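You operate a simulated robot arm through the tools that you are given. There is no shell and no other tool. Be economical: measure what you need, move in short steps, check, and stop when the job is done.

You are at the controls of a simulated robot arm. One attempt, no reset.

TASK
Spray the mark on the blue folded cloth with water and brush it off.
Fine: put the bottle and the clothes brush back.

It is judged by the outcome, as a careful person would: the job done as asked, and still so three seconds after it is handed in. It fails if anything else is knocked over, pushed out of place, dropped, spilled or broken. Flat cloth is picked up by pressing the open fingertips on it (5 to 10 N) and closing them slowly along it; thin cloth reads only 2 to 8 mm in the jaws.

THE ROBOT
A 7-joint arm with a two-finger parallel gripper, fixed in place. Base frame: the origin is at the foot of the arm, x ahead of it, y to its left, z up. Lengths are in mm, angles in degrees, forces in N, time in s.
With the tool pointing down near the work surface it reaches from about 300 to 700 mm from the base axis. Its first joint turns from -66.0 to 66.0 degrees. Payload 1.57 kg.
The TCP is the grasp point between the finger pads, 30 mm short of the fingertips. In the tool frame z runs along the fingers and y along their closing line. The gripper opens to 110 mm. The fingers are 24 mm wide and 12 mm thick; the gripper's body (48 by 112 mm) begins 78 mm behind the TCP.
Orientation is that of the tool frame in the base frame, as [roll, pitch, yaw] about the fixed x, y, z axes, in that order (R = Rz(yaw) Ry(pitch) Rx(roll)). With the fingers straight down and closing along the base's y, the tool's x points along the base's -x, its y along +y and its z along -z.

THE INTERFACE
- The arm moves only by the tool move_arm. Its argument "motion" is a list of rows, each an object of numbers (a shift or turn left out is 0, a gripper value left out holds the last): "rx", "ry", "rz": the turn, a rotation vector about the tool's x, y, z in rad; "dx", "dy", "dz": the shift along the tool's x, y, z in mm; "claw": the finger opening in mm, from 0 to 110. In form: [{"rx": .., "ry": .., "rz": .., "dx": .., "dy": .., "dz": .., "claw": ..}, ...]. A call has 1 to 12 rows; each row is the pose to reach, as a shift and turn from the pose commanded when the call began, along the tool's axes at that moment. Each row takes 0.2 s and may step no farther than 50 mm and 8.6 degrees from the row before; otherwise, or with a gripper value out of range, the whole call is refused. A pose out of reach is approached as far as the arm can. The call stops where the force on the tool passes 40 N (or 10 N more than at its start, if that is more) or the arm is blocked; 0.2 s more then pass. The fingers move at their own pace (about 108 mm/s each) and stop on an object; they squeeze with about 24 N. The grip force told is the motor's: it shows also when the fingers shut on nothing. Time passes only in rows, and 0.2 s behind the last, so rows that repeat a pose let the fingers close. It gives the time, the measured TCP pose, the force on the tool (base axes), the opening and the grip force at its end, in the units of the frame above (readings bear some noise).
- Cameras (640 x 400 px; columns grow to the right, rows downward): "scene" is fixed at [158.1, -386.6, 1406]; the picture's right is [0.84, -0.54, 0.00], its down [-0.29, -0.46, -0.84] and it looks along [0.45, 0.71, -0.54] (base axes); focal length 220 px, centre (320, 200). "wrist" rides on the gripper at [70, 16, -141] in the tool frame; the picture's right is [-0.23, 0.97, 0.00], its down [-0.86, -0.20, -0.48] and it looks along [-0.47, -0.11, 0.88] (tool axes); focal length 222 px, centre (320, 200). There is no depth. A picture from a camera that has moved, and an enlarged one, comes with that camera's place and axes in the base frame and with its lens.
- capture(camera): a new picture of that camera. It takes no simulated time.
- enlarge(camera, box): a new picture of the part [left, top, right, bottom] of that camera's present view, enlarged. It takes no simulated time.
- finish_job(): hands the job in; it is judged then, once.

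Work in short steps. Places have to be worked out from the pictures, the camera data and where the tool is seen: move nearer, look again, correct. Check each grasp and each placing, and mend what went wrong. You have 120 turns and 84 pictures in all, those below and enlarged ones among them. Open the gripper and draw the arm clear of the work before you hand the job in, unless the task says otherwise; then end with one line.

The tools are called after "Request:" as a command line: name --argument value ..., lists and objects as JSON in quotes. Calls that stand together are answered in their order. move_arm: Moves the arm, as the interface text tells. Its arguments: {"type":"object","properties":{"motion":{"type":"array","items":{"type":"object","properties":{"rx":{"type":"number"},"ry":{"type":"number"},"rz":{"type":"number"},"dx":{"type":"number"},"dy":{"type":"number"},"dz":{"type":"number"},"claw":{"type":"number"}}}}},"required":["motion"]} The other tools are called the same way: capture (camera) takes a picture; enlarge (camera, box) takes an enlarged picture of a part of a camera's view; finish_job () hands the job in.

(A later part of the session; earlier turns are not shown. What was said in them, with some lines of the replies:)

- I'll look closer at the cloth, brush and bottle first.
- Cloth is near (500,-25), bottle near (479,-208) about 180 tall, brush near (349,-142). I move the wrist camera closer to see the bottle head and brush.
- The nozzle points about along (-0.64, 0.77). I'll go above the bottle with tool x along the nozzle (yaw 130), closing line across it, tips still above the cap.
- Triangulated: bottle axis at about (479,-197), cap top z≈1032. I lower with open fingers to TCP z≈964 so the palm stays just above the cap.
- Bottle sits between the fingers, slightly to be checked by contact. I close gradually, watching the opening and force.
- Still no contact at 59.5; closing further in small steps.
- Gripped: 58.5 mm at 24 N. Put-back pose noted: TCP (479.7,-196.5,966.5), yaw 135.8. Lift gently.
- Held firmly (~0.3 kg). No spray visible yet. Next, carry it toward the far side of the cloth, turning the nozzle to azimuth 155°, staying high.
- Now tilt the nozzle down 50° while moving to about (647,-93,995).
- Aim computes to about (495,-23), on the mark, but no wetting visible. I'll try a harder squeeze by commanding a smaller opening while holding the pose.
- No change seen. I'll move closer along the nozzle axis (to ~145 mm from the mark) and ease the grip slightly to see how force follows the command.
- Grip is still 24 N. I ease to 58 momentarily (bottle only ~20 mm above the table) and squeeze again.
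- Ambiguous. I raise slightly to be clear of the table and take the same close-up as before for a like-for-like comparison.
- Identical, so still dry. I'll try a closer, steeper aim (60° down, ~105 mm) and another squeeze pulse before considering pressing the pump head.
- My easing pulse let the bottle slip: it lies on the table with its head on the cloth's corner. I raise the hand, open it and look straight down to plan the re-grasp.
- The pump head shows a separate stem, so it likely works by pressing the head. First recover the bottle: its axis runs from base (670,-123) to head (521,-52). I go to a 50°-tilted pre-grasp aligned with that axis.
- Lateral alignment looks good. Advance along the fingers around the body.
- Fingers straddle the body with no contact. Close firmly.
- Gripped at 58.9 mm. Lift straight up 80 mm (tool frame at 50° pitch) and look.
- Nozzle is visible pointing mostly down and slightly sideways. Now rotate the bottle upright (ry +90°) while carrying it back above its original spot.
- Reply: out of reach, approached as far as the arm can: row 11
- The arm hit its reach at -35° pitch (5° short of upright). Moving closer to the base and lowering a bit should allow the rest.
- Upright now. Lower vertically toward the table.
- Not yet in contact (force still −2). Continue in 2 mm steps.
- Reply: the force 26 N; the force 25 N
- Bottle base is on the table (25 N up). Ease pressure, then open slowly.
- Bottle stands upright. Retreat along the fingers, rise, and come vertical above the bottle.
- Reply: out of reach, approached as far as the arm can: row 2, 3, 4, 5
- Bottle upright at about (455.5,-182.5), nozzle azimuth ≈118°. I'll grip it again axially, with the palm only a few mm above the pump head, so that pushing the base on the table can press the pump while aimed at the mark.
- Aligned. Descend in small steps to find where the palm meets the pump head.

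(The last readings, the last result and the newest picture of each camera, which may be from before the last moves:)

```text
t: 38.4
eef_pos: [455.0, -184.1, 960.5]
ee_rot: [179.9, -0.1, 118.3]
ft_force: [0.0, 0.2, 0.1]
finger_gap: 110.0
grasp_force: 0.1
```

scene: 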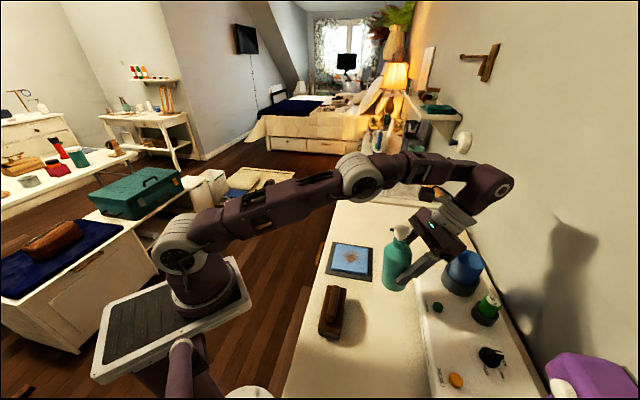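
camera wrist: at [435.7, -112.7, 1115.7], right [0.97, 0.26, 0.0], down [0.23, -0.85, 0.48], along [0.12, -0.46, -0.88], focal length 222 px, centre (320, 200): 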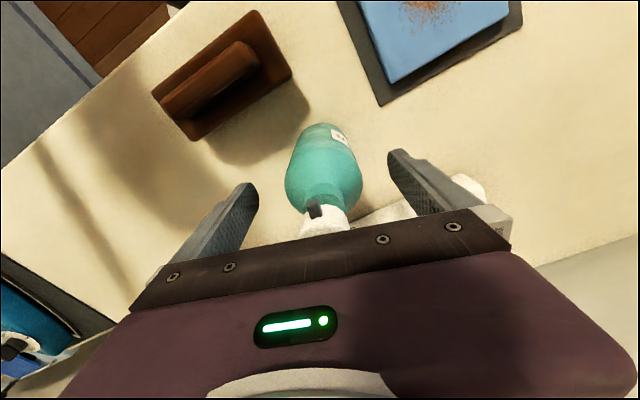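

Request:
move_arm --motion '[{"dz": 1.5}, {"dz": 3}]'

Request:
enlarge --camera "scene" --box '[340, 210, 460, 320]'

```text
t: 39.0
eef_pos: [455.3, -185.0, 958.3]
ee_rot: [-180.0, 0.0, 118.3]
ft_force: [0.5, 0.7, 0.2]
finger_gap: 110.0
grasp_force: 0.0
```

```text
3.64 times, centred on (400, 265) of scene
camera zoom: at [158.1, -386.6, 1406.0], right [0.84, -0.54, 0.0], down [-0.29, -0.46, -0.84], along [0.45, 0.71, -0.54], focal length 801 px, centre (29, -36)
```

zoom: 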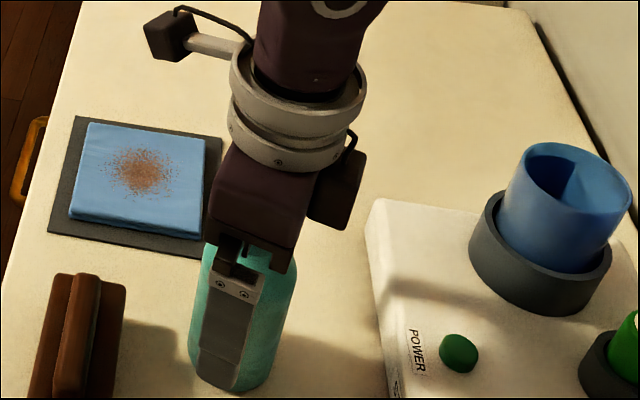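

No contact yet; palm is close. Grip here and lift.

Request:
move_arm --motion '[{"claw": 90}, {"claw": 72}, {"claw": 62}, {"claw": 56}, {"claw": 45}, {"claw": 40}, {"dz": -15, "claw": 40}, {"dz": -45}, {"dz": -80}, {"dz": -80}]'

```text
t: 41.2
eef_pos: [454.8, -183.1, 1036.3]
ee_rot: [-180.0, 0.0, 118.4]
ft_force: [0.0, 0.2, -2.2]
finger_gap: 58.3
grasp_force: 24.0
```

Held. Turn nozzle to azimuth 73° (toward the mark) over the free table area.

Request:
move_arm --motion '[{"rz": 0.14, "dx": -3, "dy": -3}, {"rz": 0.28, "dx": -6, "dy": -6}, {"rz": 0.42, "dx": -9, "dy": -9}, {"rz": 0.56, "dx": -12, "dy": -12}, {"rz": 0.68, "dx": -15, "dy": -16}, {"rz": 0.792, "dx": -15, "dy": -16}, {"rz": 0.792, "dx": -15, "dy": -16}]'

```text
t: 42.8
eef_pos: [449.7, -205.1, 1037.0]
ee_rot: [-179.9, 0.0, 72.8]
ft_force: [0.5, -0.2, -2.5]
finger_gap: 58.4
grasp_force: 24.0
```

Reached. Now tilt the nozzle 40° down toward the mark, ending about 25 mm above the base-contact height.

Request:
move_arm --motion '[{"ry": -0.14, "dz": 8}, {"ry": -0.28, "dz": 20}, {"ry": -0.42, "dz": 34}, {"ry": -0.56, "dz": 48}, {"ry": -0.698, "dz": 57}, {"ry": -0.698, "dz": 57}]'

Request:
capture --camera "scene"

Request:
capture --camera "wrist"

```text
t: 44.2
eef_pos: [447.1, -205.3, 980.4]
ee_rot: [180.0, 40.1, 72.9]
ft_force: [0.6, 0.0, -2.2]
finger_gap: 58.4
grasp_force: 24.2
```

```text
39 pictures are left
```

scene: 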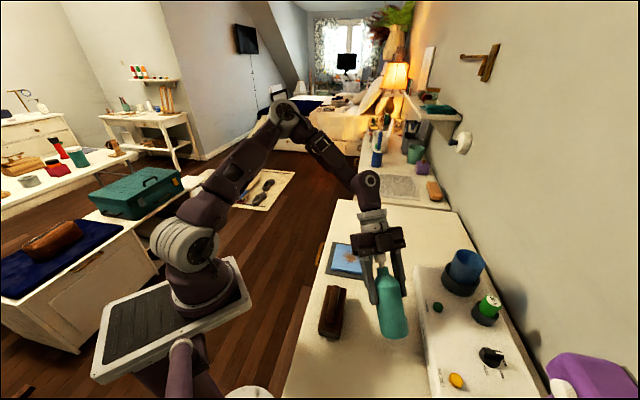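

```text
38 pictures are left
camera wrist: at [504.3, -70.8, 1043.8], right [0.88, -0.45, 0.15], down [-0.29, -0.27, 0.92], along [-0.37, -0.85, -0.37], focal length 222 px, centre (320, 200)
```

wrist: 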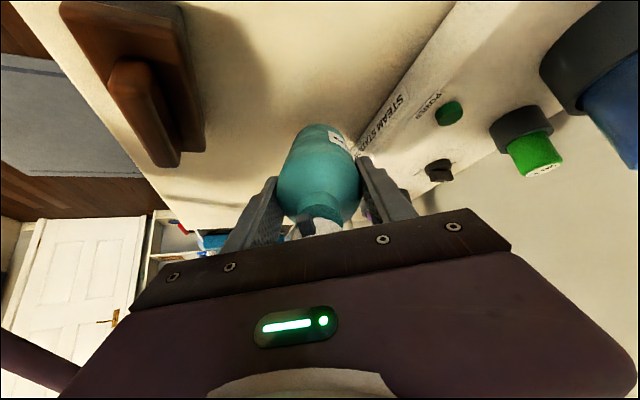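

Request:
enlarge --camera "wrist" --box '[250, 110, 390, 250]'

Request:
enlarge --camera "scene" --box '[320, 200, 440, 350]'

```text
2.86 times, centred on (320, 180) of wrist
camera zoom: at [504.3, -70.8, 1043.8], right [0.88, -0.45, 0.15], down [-0.29, -0.27, 0.92], along [-0.37, -0.85, -0.37], focal length 635 px, centre (320, 257)
```

zoom: 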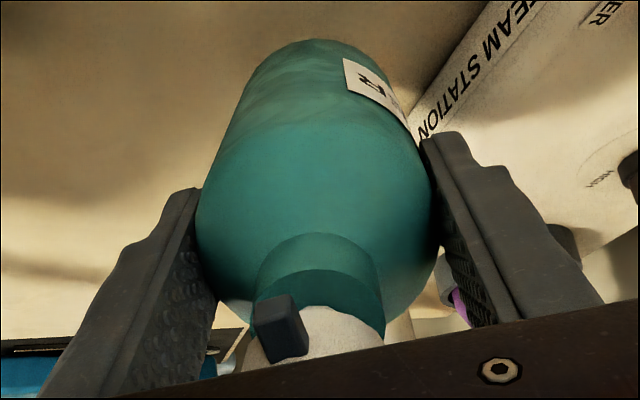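

```text
2.67 times, centred on (380, 275) of scene
camera zoom: at [158.1, -386.6, 1406.0], right [0.84, -0.54, 0.0], down [-0.29, -0.46, -0.84], along [0.45, 0.71, -0.54], focal length 587 px, centre (160, 0)
```

zoom: 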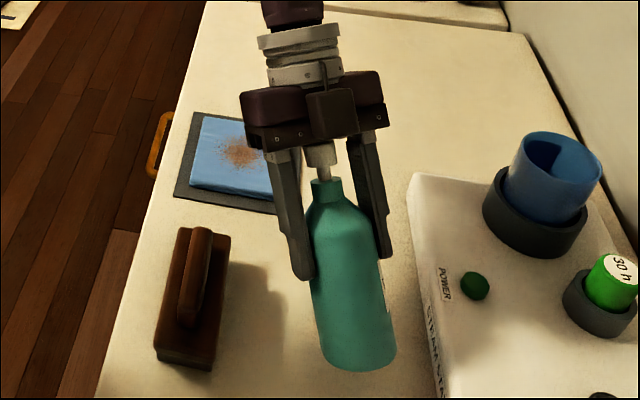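

The nozzle is ~10° off the tool's x axis; I'll spin about the bottle axis by 10° to correct, then lower vertically toward base contact.

Request:
move_arm --motion '[{"rz": 0.085}, {"rz": 0.17, "dx": 6, "dz": 7}, {"rz": 0.17, "dx": 11.5, "dz": 13.8}, {"rz": 0.17, "dx": 11.5, "dz": 13.8}]'

Request:
enlarge --camera "wrist" --box '[250, 110, 390, 250]'

```text
t: 45.2
eef_pos: [446.9, -204.2, 963.3]
ee_rot: [171.9, 39.3, 60.4]
ft_force: [-0.2, 0.2, -2.6]
finger_gap: 58.7
grasp_force: 23.7
```

```text
2.86 times, centred on (320, 180) of wrist
camera zoom: at [514.5, -77.0, 1028.9], right [0.79, -0.56, 0.25], down [-0.42, -0.2, 0.89], along [-0.44, -0.81, -0.39], focal length 635 px, centre (320, 257)
```

zoom: 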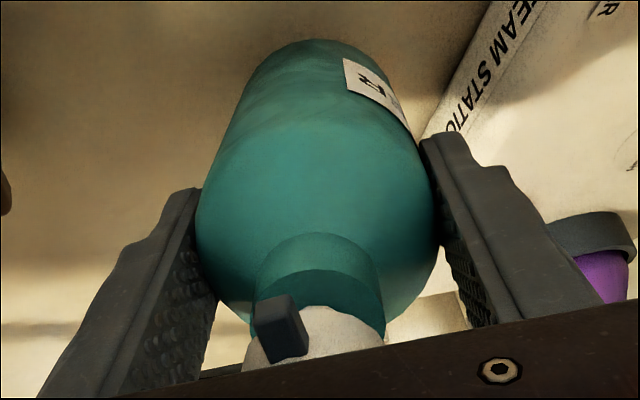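

Nozzle ray now works out to hit within ~10 mm of the mark. Lower vertically in small steps until the base touches.

Request:
move_arm --motion '[{"dx": 2, "dy": -0.3, "dz": 2.4}, {"dx": 4.2, "dy": -0.7, "dz": 5}]'

Request:
move_arm --motion '[{"dx": 1, "dy": -0.2, "dz": 1.2}, {"dx": 2, "dy": -0.3, "dz": 2.4}]'

```text
t: 45.8
eef_pos: [448.0, -204.5, 955.3]
ee_rot: [171.9, 39.3, 60.4]
ft_force: [0.0, 0.8, -2.0]
finger_gap: 58.7
grasp_force: 24.1
```

```text
t: 46.4
eef_pos: [447.0, -206.0, 952.9]
ee_rot: [171.8, 39.5, 60.4]
ft_force: [1.2, 8.1, 22.1]
finger_gap: 58.6
grasp_force: 24.1
```

Base touches (24 N). Now push along the bottle axis in small steps to slide the bottle up into the palm.

Request:
move_arm --motion '[{"dz": 1.5}, {"dz": 3}, {"dz": 4.5}]'

Request:
enlarge --camera "scene" --box '[320, 200, 440, 350]'

```text
t: 47.2
eef_pos: [447.4, -208.2, 949.5]
ee_rot: [171.8, 39.3, 60.4]
ft_force: [5.8, 7.7, 23.8]
finger_gap: 58.3
grasp_force: 24.3
```

```text
2.67 times, centred on (380, 275) of scene
camera zoom: at [157.9, -386.2, 1406.1], right [0.84, -0.54, 0.0], down [-0.29, -0.46, -0.84], along [0.45, 0.71, -0.54], focal length 587 px, centre (160, 0)
```

zoom: 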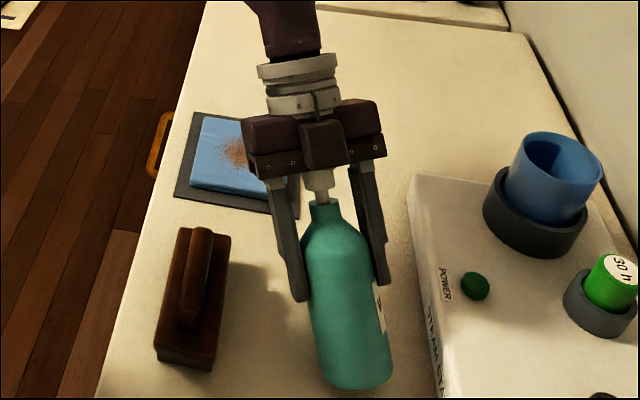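

Sliding steadily at ~25 N. Continue pushing along the axis.

Request:
move_arm --motion '[{"dz": 1.5}, {"dz": 3}, {"dz": 4.5}]'

Request:
move_arm --motion '[{"dz": 1.5}, {"dz": 3}, {"dz": 4.5}]'

Request:
enlarge --camera "scene" --box '[320, 200, 440, 350]'

Request:
enlarge --camera "wrist" --box '[250, 110, 390, 250]'

```text
t: 48.0
eef_pos: [446.8, -212.1, 946.7]
ee_rot: [171.8, 39.4, 60.3]
ft_force: [6.6, 9.3, 27.7]
finger_gap: 58.4
grasp_force: 24.2
```

```text
t: 48.8
eef_pos: [446.2, -213.8, 943.3]
ee_rot: [171.9, 39.2, 60.3]
ft_force: [9.9, 8.4, 30.8]
finger_gap: 58.5
grasp_force: 24.5
```

```text
2.67 times, centred on (380, 275) of scene
camera zoom: at [157.9, -386.2, 1406.1], right [0.84, -0.54, 0.0], down [-0.29, -0.46, -0.84], along [0.45, 0.71, -0.54], focal length 587 px, centre (160, 0)
```

zoom: 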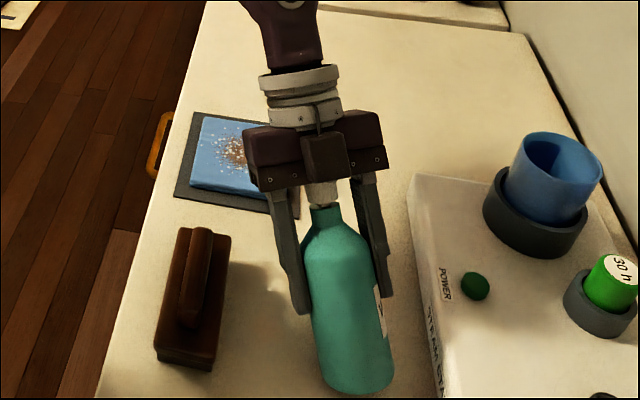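

```text
2.86 times, centred on (320, 180) of wrist
camera zoom: at [512.1, -86.1, 1008.7], right [0.79, -0.55, 0.25], down [-0.42, -0.2, 0.89], along [-0.44, -0.81, -0.39], focal length 635 px, centre (320, 257)
```

zoom: 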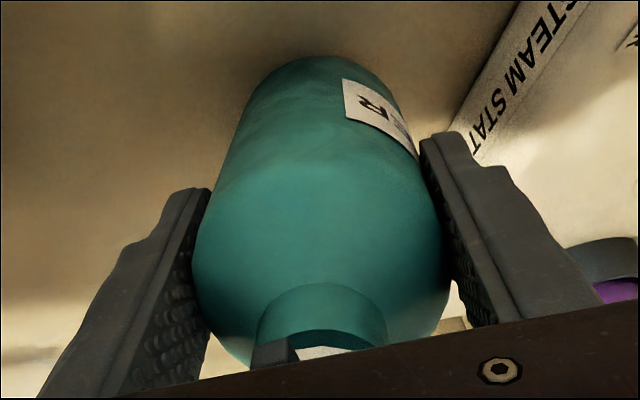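

It works: droplets appear on the mark. Take a close look at coverage.

Request:
enlarge --camera "scene" --box '[320, 220, 400, 290]'

```text
5.71 times, centred on (360, 255) of scene
camera zoom: at [157.9, -386.2, 1406.1], right [0.84, -0.54, 0.0], down [-0.29, -0.46, -0.84], along [0.45, 0.71, -0.54], focal length 1258 px, centre (91, -114)
```

zoom: 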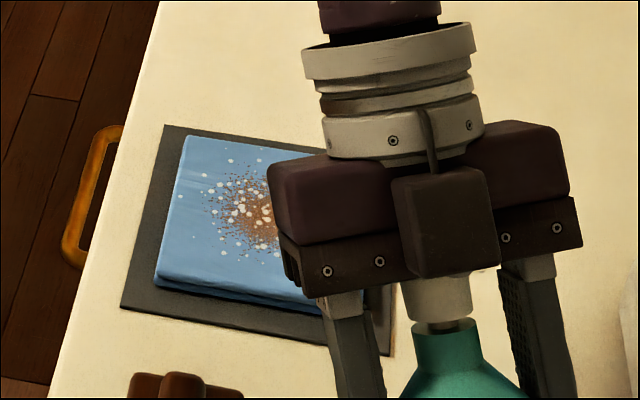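

Droplets cover the mark. One slight further press to complete the stroke, then check.

Request:
move_arm --motion '[{"dz": 1.5}, {"dz": 3}, {"dz": 3}]'

Request:
enlarge --camera "scene" --box '[320, 220, 400, 290]'

```text
t: 49.6
eef_pos: [443.9, -213.5, 940.7]
ee_rot: [172.0, 39.3, 60.3]
ft_force: [9.1, 9.4, 38.2]
finger_gap: 58.1
grasp_force: 24.6
```

```text
5.71 times, centred on (360, 255) of scene
camera zoom: at [157.8, -386.0, 1406.2], right [0.84, -0.54, 0.0], down [-0.29, -0.46, -0.84], along [0.45, 0.71, -0.54], focal length 1258 px, centre (91, -114)
```

zoom: 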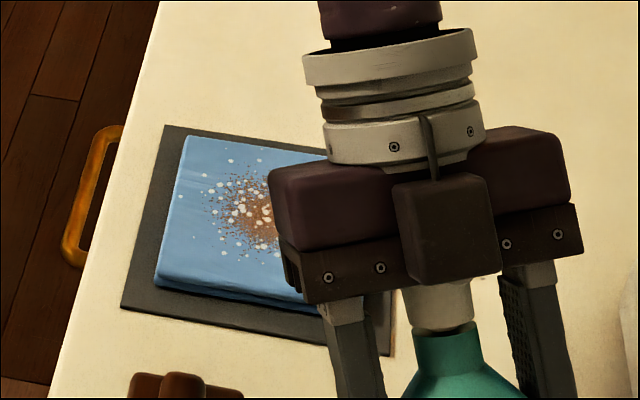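

One stroke gave one spray. Lift off and bring the bottle upright to see the whole cloth.

Request:
move_arm --motion '[{"dx": -16, "dy": 2.7, "dz": -19}, {"dx": -38, "dy": 6.5, "dz": -46}, {"dx": -57, "dy": 9.8, "dz": -69, "rx": 0.024, "ry": 0.138}, {"dx": -57, "dy": 9.8, "dz": -69, "rx": 0.048, "ry": 0.276}, {"dx": -57, "dy": 9.8, "dz": -69, "rx": 0.072, "ry": 0.414}, {"dx": -57, "dy": 9.8, "dz": -69, "rx": 0.095, "ry": 0.55}, {"dx": -57, "dy": 9.8, "dz": -69, "rx": 0.118, "ry": 0.688}, {"dx": -57, "dy": 9.8, "dz": -69, "rx": 0.118, "ry": 0.688}]'

Request:
enlarge --camera "scene" --box '[320, 190, 440, 330]'

Request:
enlarge --camera "scene" --box '[320, 220, 400, 290]'

```text
t: 51.4
eef_pos: [446.0, -217.0, 1032.0]
ee_rot: [180.0, -0.1, 63.3]
ft_force: [-0.5, 0.1, -2.4]
finger_gap: 58.2
grasp_force: 23.5
```

```text
2.86 times, centred on (380, 260) of scene
camera zoom: at [158.1, -386.6, 1406.0], right [0.84, -0.54, 0.0], down [-0.29, -0.46, -0.84], along [0.45, 0.71, -0.54], focal length 629 px, centre (149, 29)
```

zoom: 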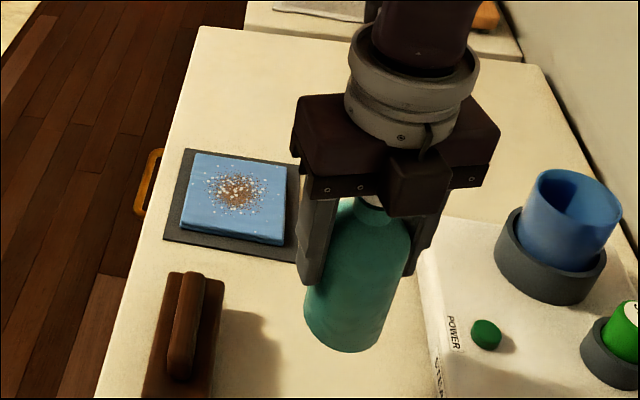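

```text
5.71 times, centred on (360, 255) of scene
camera zoom: at [158.1, -386.6, 1406.0], right [0.84, -0.54, 0.0], down [-0.29, -0.46, -0.84], along [0.45, 0.71, -0.54], focal length 1258 px, centre (91, -114)
```

zoom: 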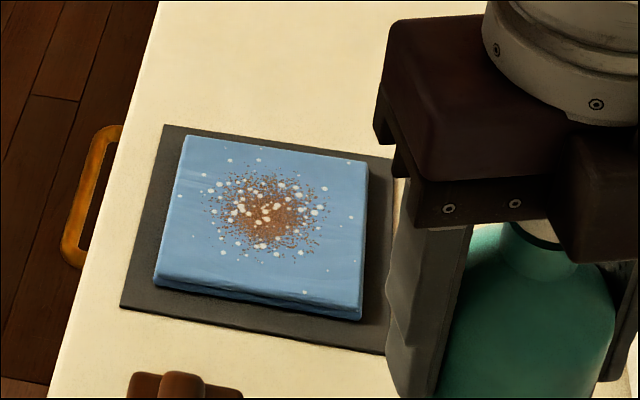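

The mark is well wetted all over. Now carry the bottle back over its original spot with the original nozzle heading.

Request:
move_arm --motion '[{"rz": -0.135, "dx": 5, "dy": 3}, {"rz": -0.27, "dx": 10, "dy": 6}, {"rz": -0.405, "dx": 15, "dy": 9}, {"rz": -0.54, "dx": 20, "dy": 12}, {"rz": -0.675, "dx": 25, "dy": 15}, {"rz": -0.81, "dx": 29, "dy": 18}, {"rz": -0.945, "dx": 33.3, "dy": 20.7}, {"rz": -1.08, "dx": 33.3, "dy": 20.7, "dz": 20}, {"rz": -1.08, "dx": 33.3, "dy": 20.7, "dz": 50}, {"rz": -1.08, "dx": 33.3, "dy": 20.7, "dz": 78}, {"rz": -1.08, "dx": 33.3, "dy": 20.7, "dz": 78}]'

Request:
enlarge --camera "scene" --box '[340, 210, 460, 330]'

```text
t: 53.8
eef_pos: [479.7, -193.6, 952.1]
ee_rot: [-180.0, -0.2, 125.2]
ft_force: [-0.1, -0.5, -1.7]
finger_gap: 58.1
grasp_force: 24.0
```

```text
3.33 times, centred on (400, 270) of scene
camera zoom: at [158.1, -386.6, 1406.0], right [0.84, -0.54, 0.0], down [-0.29, -0.46, -0.84], along [0.45, 0.71, -0.54], focal length 734 px, centre (53, -33)
```

zoom: 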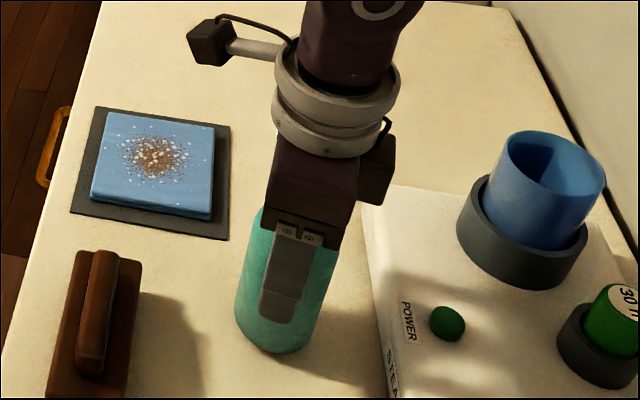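

Request:
move_arm --motion '[{"dz": 2}, {"dz": 4}]'

Request:
move_arm --motion '[{"dz": 1.5}, {"dz": 3}]'

```text
t: 54.4
eef_pos: [478.7, -194.6, 948.6]
ee_rot: [-180.0, -0.1, 125.1]
ft_force: [-1.0, -0.2, -3.0]
finger_gap: 58.3
grasp_force: 23.7
```

```text
t: 55.0
eef_pos: [478.3, -195.4, 944.6]
ee_rot: [-180.0, -0.1, 125.1]
ft_force: [-1.8, 1.6, 3.5]
finger_gap: 58.1
grasp_force: 23.7
```

Base just touching at z=944.6. Settle 1 mm more and open gradually.

Request:
move_arm --motion '[{"dz": 0.8}, {"dz": 0.8, "claw": 59}, {"dz": 0.8, "claw": 60}, {"dz": 0.8, "claw": 62}, {"dz": 0.8, "claw": 66}, {"dz": 0.8, "claw": 75}]'

Request:
enlarge --camera "scene" --box '[340, 210, 460, 330]'

```text
t: 56.4
eef_pos: [478.7, -194.8, 943.8]
ee_rot: [-179.9, -0.1, 125.1]
ft_force: [-0.4, 1.2, 17.3]
finger_gap: 74.9
grasp_force: 0.0
```

```text
3.33 times, centred on (400, 270) of scene
camera zoom: at [157.8, -386.5, 1406.1], right [0.84, -0.54, 0.0], down [-0.29, -0.46, -0.84], along [0.45, 0.71, -0.54], focal length 734 px, centre (53, -33)
```

zoom: 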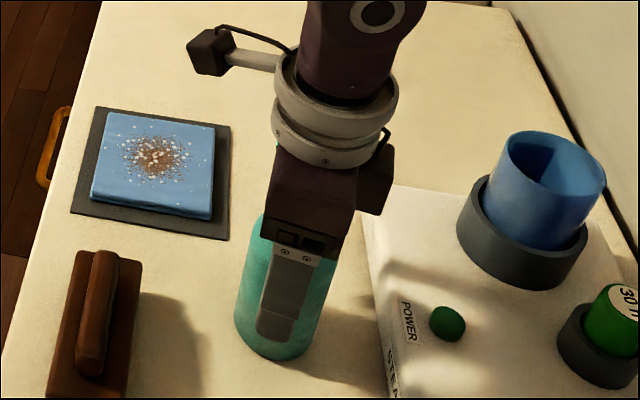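

Palm still holds the pump down (17 N); bottle is seated. Open wide and rise straight up.

Request:
move_arm --motion '[{"dz": -3, "claw": 95}, {"dz": -8, "claw": 110}, {"dz": -20}, {"dz": -50}, {"dz": -95}, {"dz": -140}, {"dz": -180}]'

Request:
capture --camera "wrist"

Request:
enlarge --camera "scene" --box '[290, 220, 530, 400]'

```text
t: 58.0
eef_pos: [480.7, -195.9, 1124.8]
ee_rot: [-179.9, -0.1, 125.1]
ft_force: [0.2, 0.2, 0.8]
finger_gap: 110.1
grasp_force: 0.1
```

```text
25 pictures are left
camera wrist: at [453.0, -128.4, 1266.8], right [0.93, 0.37, 0.0], down [0.33, -0.81, 0.48], along [0.18, -0.44, -0.88], focal length 222 px, centre (320, 200)
```

wrist: 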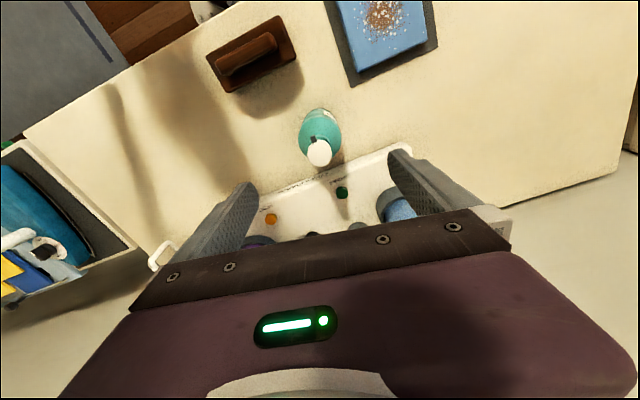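

```text
2.22 times, centred on (410, 310) of scene
camera zoom: at [158.0, -386.6, 1406.0], right [0.84, -0.54, 0.0], down [-0.29, -0.46, -0.84], along [0.45, 0.71, -0.54], focal length 489 px, centre (120, -44)
```

zoom: 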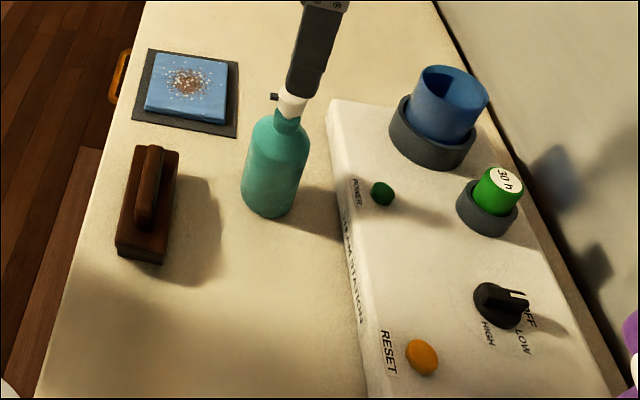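

Bottle is back exactly as at the start, head restored. Now measure the brush.

Request:
enlarge --camera "wrist" --box '[195, 5, 315, 125]'

Request:
enlarge --camera "scene" --box '[310, 270, 370, 350]'

```text
3.33 times, centred on (255, 65) of wrist
camera zoom: at [453.0, -128.4, 1266.8], right [0.93, 0.37, 0.0], down [0.33, -0.81, 0.48], along [0.18, -0.44, -0.88], focal length 740 px, centre (537, 650)
```

zoom: 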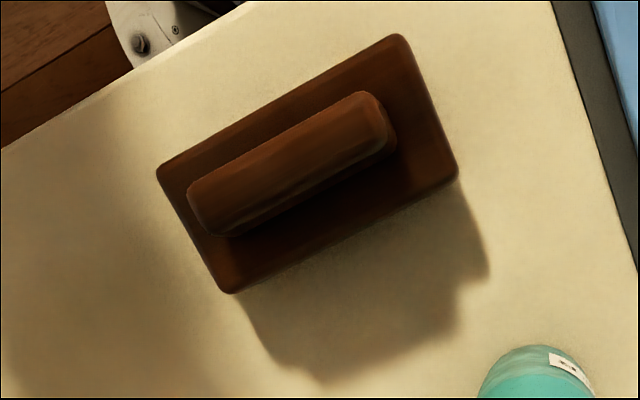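

```text
5.00 times, centred on (340, 310) of scene
camera zoom: at [158.0, -386.6, 1406.0], right [0.84, -0.54, 0.0], down [-0.29, -0.46, -0.84], along [0.45, 0.71, -0.54], focal length 1101 px, centre (220, -350)
```

zoom: 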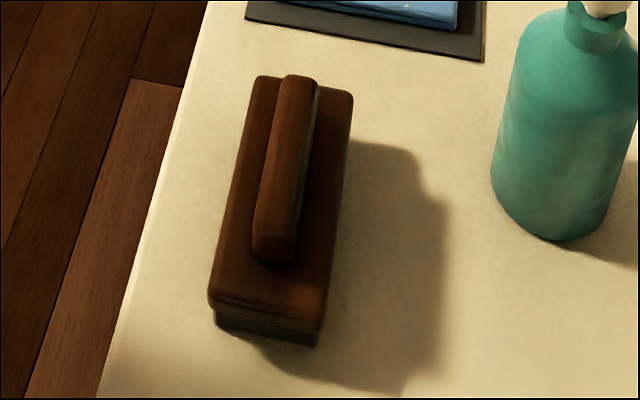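

Brush handle: centre ≈ (350,-140), axis azimuth ≈47°, top ≈915–920, ~21 mm wide. Go above it with closing line across the handle (yaw 47), partly closed fingers.

Request:
move_arm --motion '[{"dx": 15, "dy": -9, "rz": 0.136}, {"dx": 30, "dy": -18, "rz": 0.272}, {"dx": 45, "dy": -28, "rz": 0.408}, {"dx": 60, "dy": -37, "rz": 0.544}, {"dx": 75, "dy": -46, "rz": 0.68}, {"dx": 90, "dy": -56, "rz": 0.816, "dz": 15}, {"dx": 105, "dy": -65, "rz": 0.952, "dz": 40, "claw": 70}, {"dx": 120.5, "dy": -74.3, "rz": 1.088, "dz": 65, "claw": 70}, {"dx": 120.5, "dy": -74.3, "rz": 1.224, "dz": 85}, {"dx": 120.5, "dy": -74.3, "rz": 1.361, "dz": 105}, {"dx": 120.5, "dy": -74.3, "rz": 1.361, "dz": 105}]'

Request:
capture --camera "wrist"

Request:
enlarge --camera "scene" --box '[290, 200, 430, 350]'

```text
t: 60.4
eef_pos: [349.5, -139.2, 1018.3]
ee_rot: [-179.9, 0.0, 47.0]
ft_force: [-0.2, 0.0, 0.4]
finger_gap: 69.9
grasp_force: 0.0
```

```text
21 pictures are left
camera wrist: at [408.5, -99.5, 1160.2], right [0.56, -0.83, 0.0], down [-0.73, -0.49, 0.48], along [-0.4, -0.27, -0.88], focal length 222 px, centre (320, 200)
```

wrist: 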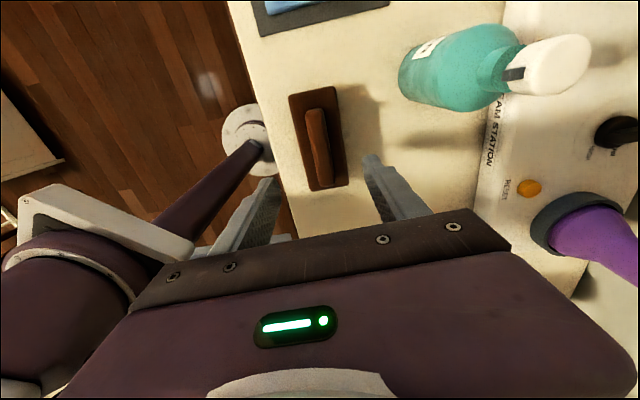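

```text
2.67 times, centred on (360, 275) of scene
camera zoom: at [158.1, -386.6, 1406.0], right [0.84, -0.54, 0.0], down [-0.29, -0.46, -0.84], along [0.45, 0.71, -0.54], focal length 587 px, centre (213, 0)
```

zoom: 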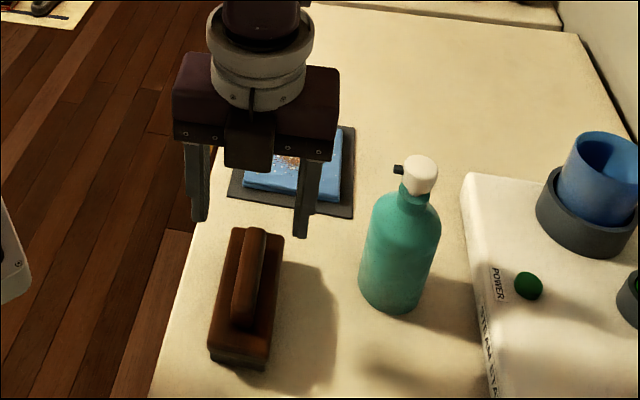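

Centre confirmed ≈(350,-140), azimuth ~45°. Descend to TCP z≈924 so the tips are just above the block, then close on the handle.

Request:
move_arm --motion '[{"dz": 30, "rz": 0.03}, {"dz": 60, "rz": 0.03}, {"dz": 82, "rz": 0.03}, {"dz": 94, "rz": 0.03}, {"dz": 94, "rz": 0.03, "claw": 45}, {"dz": 94, "rz": 0.03, "claw": 30}, {"dz": 94, "rz": 0.03, "claw": 22}, {"dz": 94, "rz": 0.03, "claw": 16}, {"dz": 94, "rz": 0.03, "claw": 12}]'

Request:
enlarge --camera "scene" --box '[300, 240, 400, 350]'

```text
t: 62.4
eef_pos: [350.1, -139.3, 924.5]
ee_rot: [-179.9, 0.0, 45.3]
ft_force: [0.5, -0.9, 0.4]
finger_gap: 53.3
grasp_force: 24.3
```

```text
3.64 times, centred on (350, 295) of scene
camera zoom: at [158.1, -386.6, 1406.0], right [0.84, -0.54, 0.0], down [-0.29, -0.46, -0.84], along [0.45, 0.71, -0.54], focal length 801 px, centre (211, -146)
```

zoom: 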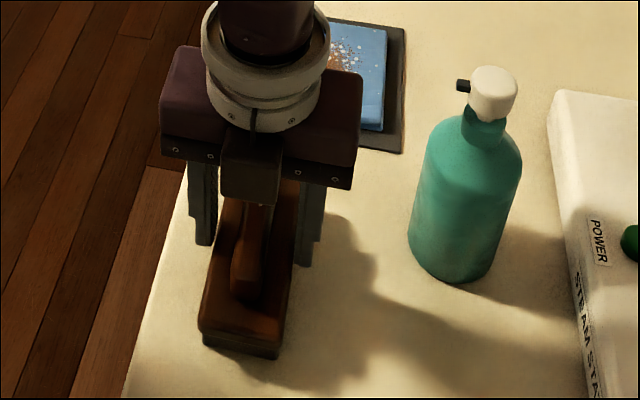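

The fingers closed on the block (53 mm), so it is taller than I thought. Reopen, rise 18 mm, and close on the handle instead.

Request:
move_arm --motion '[{"claw": 58}, {"claw": 65}, {"dz": -10, "claw": 65}, {"dz": -18}, {"dz": -18, "claw": 45}, {"dz": -18, "claw": 32}, {"dz": -18, "claw": 24}, {"dz": -18, "claw": 17}, {"dz": -18, "claw": 10}, {"dz": -18, "claw": 10}]'

Request:
enlarge --camera "scene" --box '[300, 240, 400, 350]'

```text
t: 64.6
eef_pos: [348.4, -138.9, 941.9]
ee_rot: [-180.0, 0.0, 45.4]
ft_force: [0.6, 0.4, 3.5]
finger_gap: 19.6
grasp_force: 24.2
```

```text
3.64 times, centred on (350, 295) of scene
camera zoom: at [158.1, -386.6, 1406.0], right [0.84, -0.54, 0.0], down [-0.29, -0.46, -0.84], along [0.45, 0.71, -0.54], focal length 801 px, centre (211, -146)
```

zoom: 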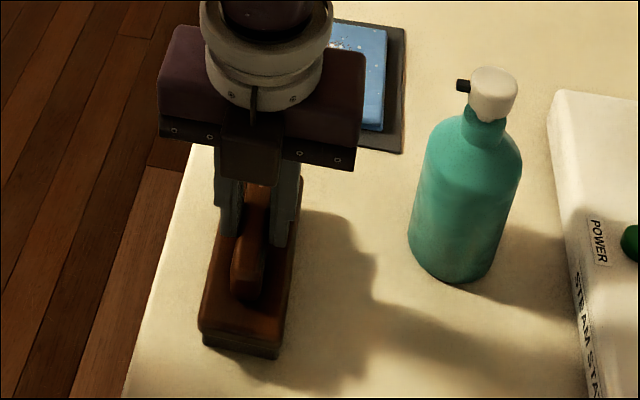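

Handle gripped at 19.6 mm; put-back pose is TCP (350,-139,942), yaw 45.4. Lift and carry the brush over the mark.

Request:
move_arm --motion '[{"dz": -20}, {"dz": -55}, {"dz": -65, "dx": 30, "dy": 4}, {"dz": -65, "dx": 70, "dy": 10}, {"dz": -65, "dx": 110, "dy": 16}, {"dz": -65, "dx": 150, "dy": 22}, {"dz": -65, "dx": 189, "dy": 28}, {"dz": -65, "dx": 189, "dy": 28}]'

Request:
enlarge --camera "scene" --box '[300, 180, 440, 310]'

Request:
capture --camera "wrist"

```text
t: 66.4
eef_pos: [500.9, -21.5, 1008.0]
ee_rot: [-179.9, 0.0, 45.4]
ft_force: [-0.1, 0.2, -1.6]
finger_gap: 19.1
grasp_force: 24.2
```

```text
3.08 times, centred on (370, 245) of scene
camera zoom: at [158.1, -386.6, 1406.0], right [0.84, -0.54, 0.0], down [-0.29, -0.46, -0.84], along [0.45, 0.71, -0.54], focal length 678 px, centre (166, 62)
```

zoom: 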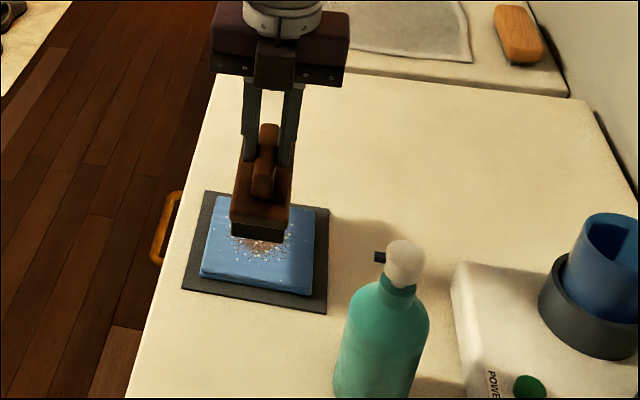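

```text
16 pictures are left
camera wrist: at [562.0, 17.4, 1149.8], right [0.53, -0.85, 0.0], down [-0.74, -0.47, 0.48], along [-0.41, -0.25, -0.88], focal length 222 px, centre (320, 200)
```

wrist: 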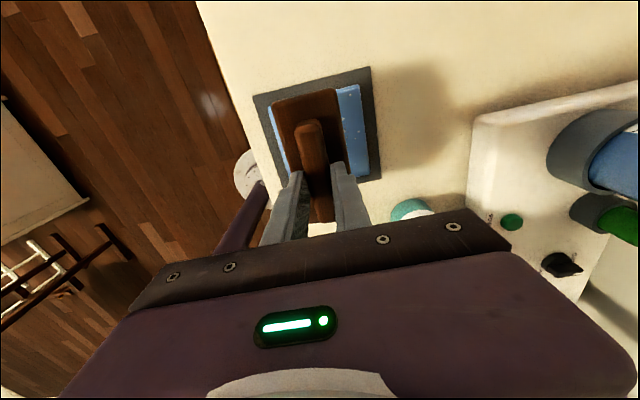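

Brush is over the mark. Offset to one side and lower until light contact.

Request:
move_arm --motion '[{"dy": -22, "dz": 15}, {"dy": -22, "dz": 35}, {"dy": -22, "dz": 44}, {"dy": -22, "dz": 44}]'

Request:
move_arm --motion '[{"dz": 1.5}, {"dz": 3}]'

Request:
move_arm --motion '[{"dz": 1}, {"dz": 2}]'

```text
t: 67.4
eef_pos: [483.3, -7.9, 964.6]
ee_rot: [-179.9, -0.1, 45.5]
ft_force: [0.9, -0.1, -1.4]
finger_gap: 19.4
grasp_force: 24.2
```

```text
t: 68.0
eef_pos: [483.8, -7.8, 961.5]
ee_rot: [-179.9, 0.0, 45.4]
ft_force: [0.5, 0.1, -1.3]
finger_gap: 19.3
grasp_force: 23.9
```

```text
t: 68.6
eef_pos: [484.5, -9.2, 959.7]
ee_rot: [-179.8, 0.0, 45.4]
ft_force: [0.4, 0.1, -1.9]
finger_gap: 19.3
grasp_force: 24.1
```

Request:
move_arm --motion '[{"dz": 1}, {"dz": 2}]'

Request:
move_arm --motion '[{"dz": 1}, {"dz": 2}]'

```text
t: 69.2
eef_pos: [485.2, -9.2, 957.7]
ee_rot: [-179.9, -0.2, 45.4]
ft_force: [-1.7, 1.4, 20.9]
finger_gap: 19.4
grasp_force: 23.5
```

```text
t: 69.8
eef_pos: [484.3, -8.4, 956.6]
ee_rot: [180.0, -0.1, 45.5]
ft_force: [-0.1, 1.2, 25.1]
finger_gap: 19.6
grasp_force: 23.7
```

Firm contact (25 N); ease up to light pressure.

Request:
move_arm --motion '[{"dz": -1.0}, {"dz": -1.0}]'

```text
t: 70.4
eef_pos: [485.6, -9.2, 956.9]
ee_rot: [-179.9, 0.0, 45.4]
ft_force: [2.7, 0.7, 9.4]
finger_gap: 19.5
grasp_force: 23.7
```

Pressure is ~10 N, reasonable. Brush one stroke across the mark, 44 mm, then lift and look.

Request:
move_arm --motion '[{"dy": 8}, {"dy": 16}, {"dy": 24}, {"dy": 32}, {"dy": 40}, {"dy": 46}, {"dy": 46, "dz": -15}, {"dy": 30, "dz": -40}]'

Request:
enlarge --camera "scene" --box '[310, 200, 410, 300]'

```text
t: 72.2
eef_pos: [504.3, -31.2, 995.9]
ee_rot: [179.9, 0.0, 45.4]
ft_force: [0.4, 0.4, -0.7]
finger_gap: 19.8
grasp_force: 24.6
```

```text
4.00 times, centred on (360, 250) of scene
camera zoom: at [158.1, -386.6, 1406.0], right [0.84, -0.54, 0.0], down [-0.29, -0.46, -0.84], along [0.45, 0.71, -0.54], focal length 881 px, centre (160, 0)
```

zoom: 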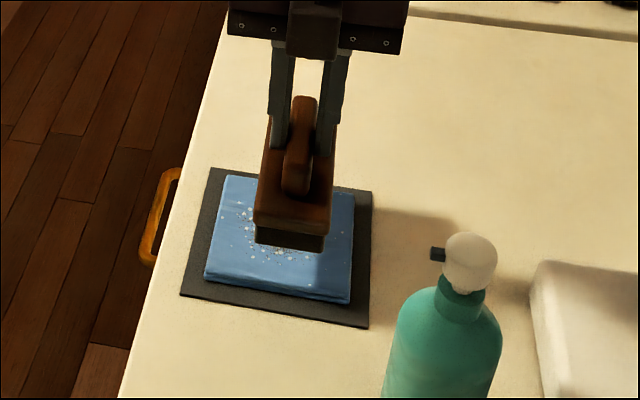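

The mark is already fading and the cloth hasn't moved. Do another back-and-forth stroke at the same height.

Request:
move_arm --motion '[{"dy": -30, "dz": 25}, {"dy": -30, "dz": 40.3}, {"dy": -18, "dz": 40.3}, {"dy": -6, "dz": 40.3}, {"dy": 6, "dz": 40.3}, {"dy": 16, "dz": 40.3}, {"dy": 6, "dz": 40.3}, {"dy": -6, "dz": 40.3}, {"dy": -18, "dz": 40.3}, {"dy": -30, "dz": 40.3}, {"dy": -30, "dz": 20}, {"dy": -60, "dz": 0}]'

Request:
enlarge --camera "scene" --box '[310, 200, 410, 300]'

```text
t: 74.8
eef_pos: [462.7, 11.9, 998.1]
ee_rot: [-179.9, 0.0, 45.3]
ft_force: [0.3, -0.2, -1.1]
finger_gap: 19.4
grasp_force: 24.2
```

```text
4.00 times, centred on (360, 250) of scene
camera zoom: at [158.1, -386.6, 1406.0], right [0.84, -0.54, 0.0], down [-0.29, -0.46, -0.84], along [0.45, 0.71, -0.54], focal length 881 px, centre (160, 0)
```

zoom: 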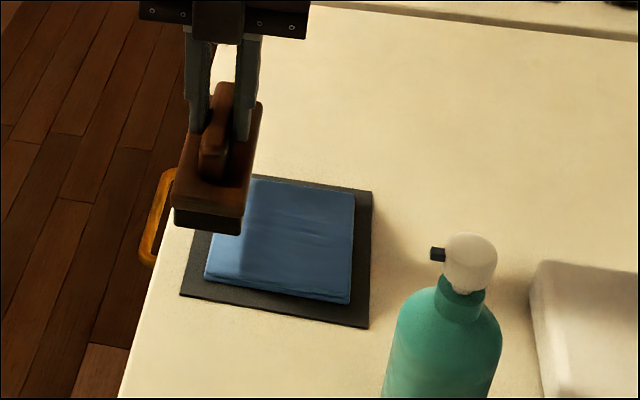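

The mark is gone. Carry the brush back over its original place.

Request:
move_arm --motion '[{"dx": -40, "dy": 5}, {"dx": -80, "dy": 10}, {"dx": -120, "dy": 16}, {"dx": -160, "dy": 21}, {"dx": -187, "dy": 25.4}, {"dx": -187, "dy": 25.4, "dz": 25}, {"dx": -187, "dy": 25.4, "dz": 45}, {"dx": -187, "dy": 25.4, "dz": 45}]'

Request:
enlarge --camera "scene" --box '[310, 220, 410, 340]'

```text
t: 76.6
eef_pos: [349.3, -136.9, 952.0]
ee_rot: [-179.9, 0.0, 45.4]
ft_force: [0.3, -0.2, -0.1]
finger_gap: 19.4
grasp_force: 23.8
```

```text
3.33 times, centred on (360, 280) of scene
camera zoom: at [158.1, -386.6, 1406.0], right [0.84, -0.54, 0.0], down [-0.29, -0.46, -0.84], along [0.45, 0.71, -0.54], focal length 734 px, centre (187, -67)
```

zoom: 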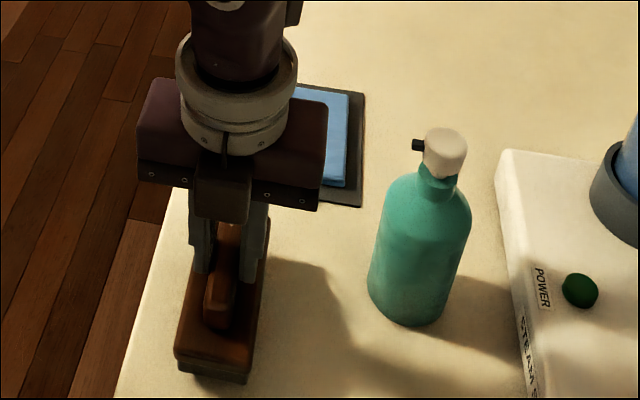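

Lower the last ~11 mm in small steps (with a 2 mm correction in y) until it touches.

Request:
move_arm --motion '[{"dx": -1.4, "dy": 1.4, "dz": 4}, {"dx": -1.4, "dy": 1.4, "dz": 7}, {"dx": -1.4, "dy": 1.4, "dz": 9}]'

Request:
move_arm --motion '[{"dz": 1}, {"dz": 2}]'

```text
t: 77.4
eef_pos: [349.7, -139.6, 942.4]
ee_rot: [-180.0, 0.0, 45.4]
ft_force: [-0.4, -0.2, -2.7]
finger_gap: 19.4
grasp_force: 24.2
```

```text
t: 78.0
eef_pos: [349.8, -140.6, 941.4]
ee_rot: [180.0, 0.0, 45.3]
ft_force: [-5.0, 2.8, 25.0]
finger_gap: 19.4
grasp_force: 23.9
```

Contact made. Ease up 1 mm, release and rise clear.

Request:
move_arm --motion '[{"dz": -1}, {"dz": -1, "claw": 22}, {"dz": -1, "claw": 30}, {"dz": -1, "claw": 45}, {"dz": -15, "claw": 60}, {"dz": -45}, {"dz": -90}, {"dz": -135}, {"dz": -180}, {"dz": -220, "dx": -30}, {"dz": -250, "dx": -60}]'

Request:
enlarge --camera "scene" --box '[290, 220, 530, 400]'

Request:
capture --camera "wrist"

```text
t: 80.4
eef_pos: [305.9, -182.4, 1192.0]
ee_rot: [179.9, 0.1, 45.4]
ft_force: [-0.5, -0.2, 0.1]
finger_gap: 59.9
grasp_force: 0.0
```

```text
2.22 times, centred on (410, 310) of scene
camera zoom: at [158.1, -386.6, 1406.0], right [0.84, -0.54, 0.0], down [-0.29, -0.46, -0.84], along [0.45, 0.71, -0.54], focal length 489 px, centre (120, -44)
```

zoom: 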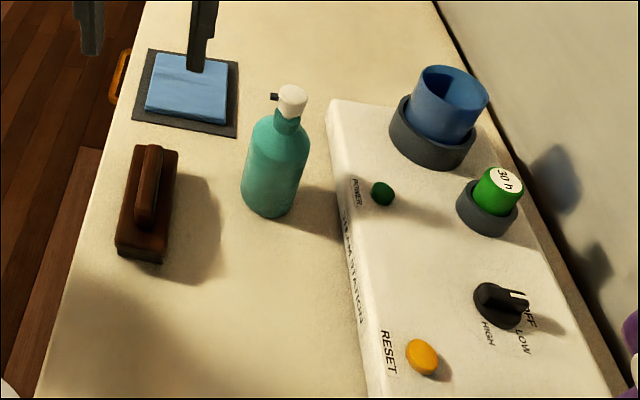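

```text
11 pictures are left
camera wrist: at [366.0, -144.0, 1333.0], right [0.53, -0.85, 0.0], down [-0.74, -0.47, 0.48], along [-0.41, -0.26, -0.88], focal length 222 px, centre (320, 200)
```

wrist: 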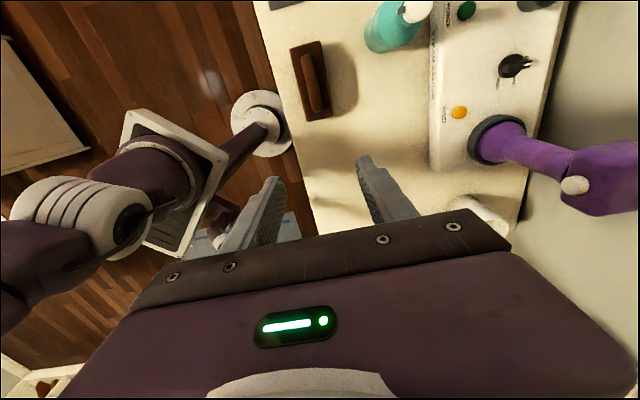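

Everything stands where it began. I move the arm aside to check that the whole cloth is clean, opening the gripper fully.

Request:
move_arm --motion '[{"dz": -40, "claw": 110}, {"dz": -80}, {"dz": -110, "dy": -30}, {"dz": -110, "dy": -70}, {"dz": -110, "dy": -110}, {"dz": -110, "dy": -110}]'

Request:
enlarge --camera "scene" --box '[320, 220, 400, 290]'

Request:
capture --camera "scene"

```text
t: 81.8
eef_pos: [230.4, -106.2, 1299.3]
ee_rot: [-179.8, 0.0, 45.4]
ft_force: [0.0, -0.5, -0.6]
finger_gap: 109.9
grasp_force: 0.1
```

```text
5.71 times, centred on (360, 255) of scene
camera zoom: at [158.1, -386.6, 1406.0], right [0.84, -0.54, 0.0], down [-0.29, -0.46, -0.84], along [0.45, 0.71, -0.54], focal length 1258 px, centre (91, -114)
```

zoom: 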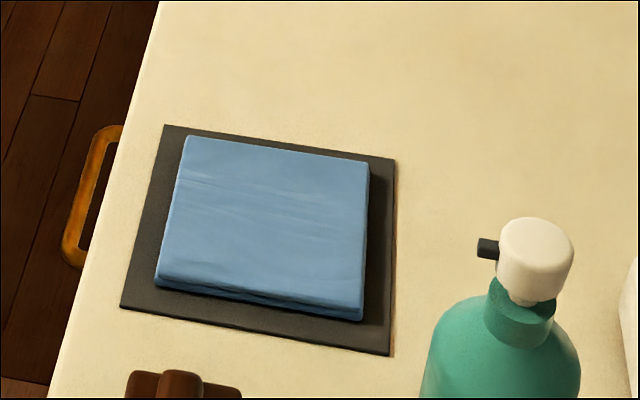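

```text
9 pictures are left
```

scene: 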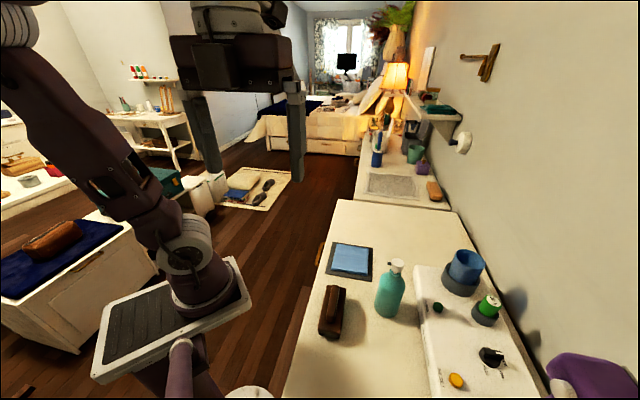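

The cloth is clean and hasn't moved. The bottle and brush are back in place, and the arm is clear with the gripper open.

Request:
finish_job

```text
The job is handed in.
```

The mark was sprayed and brushed off, and the bottle and brush are back in their places; partway through I let the bottle slip onto the table, its head landing on the cloth's corner, then picked it up and stood it upright again.
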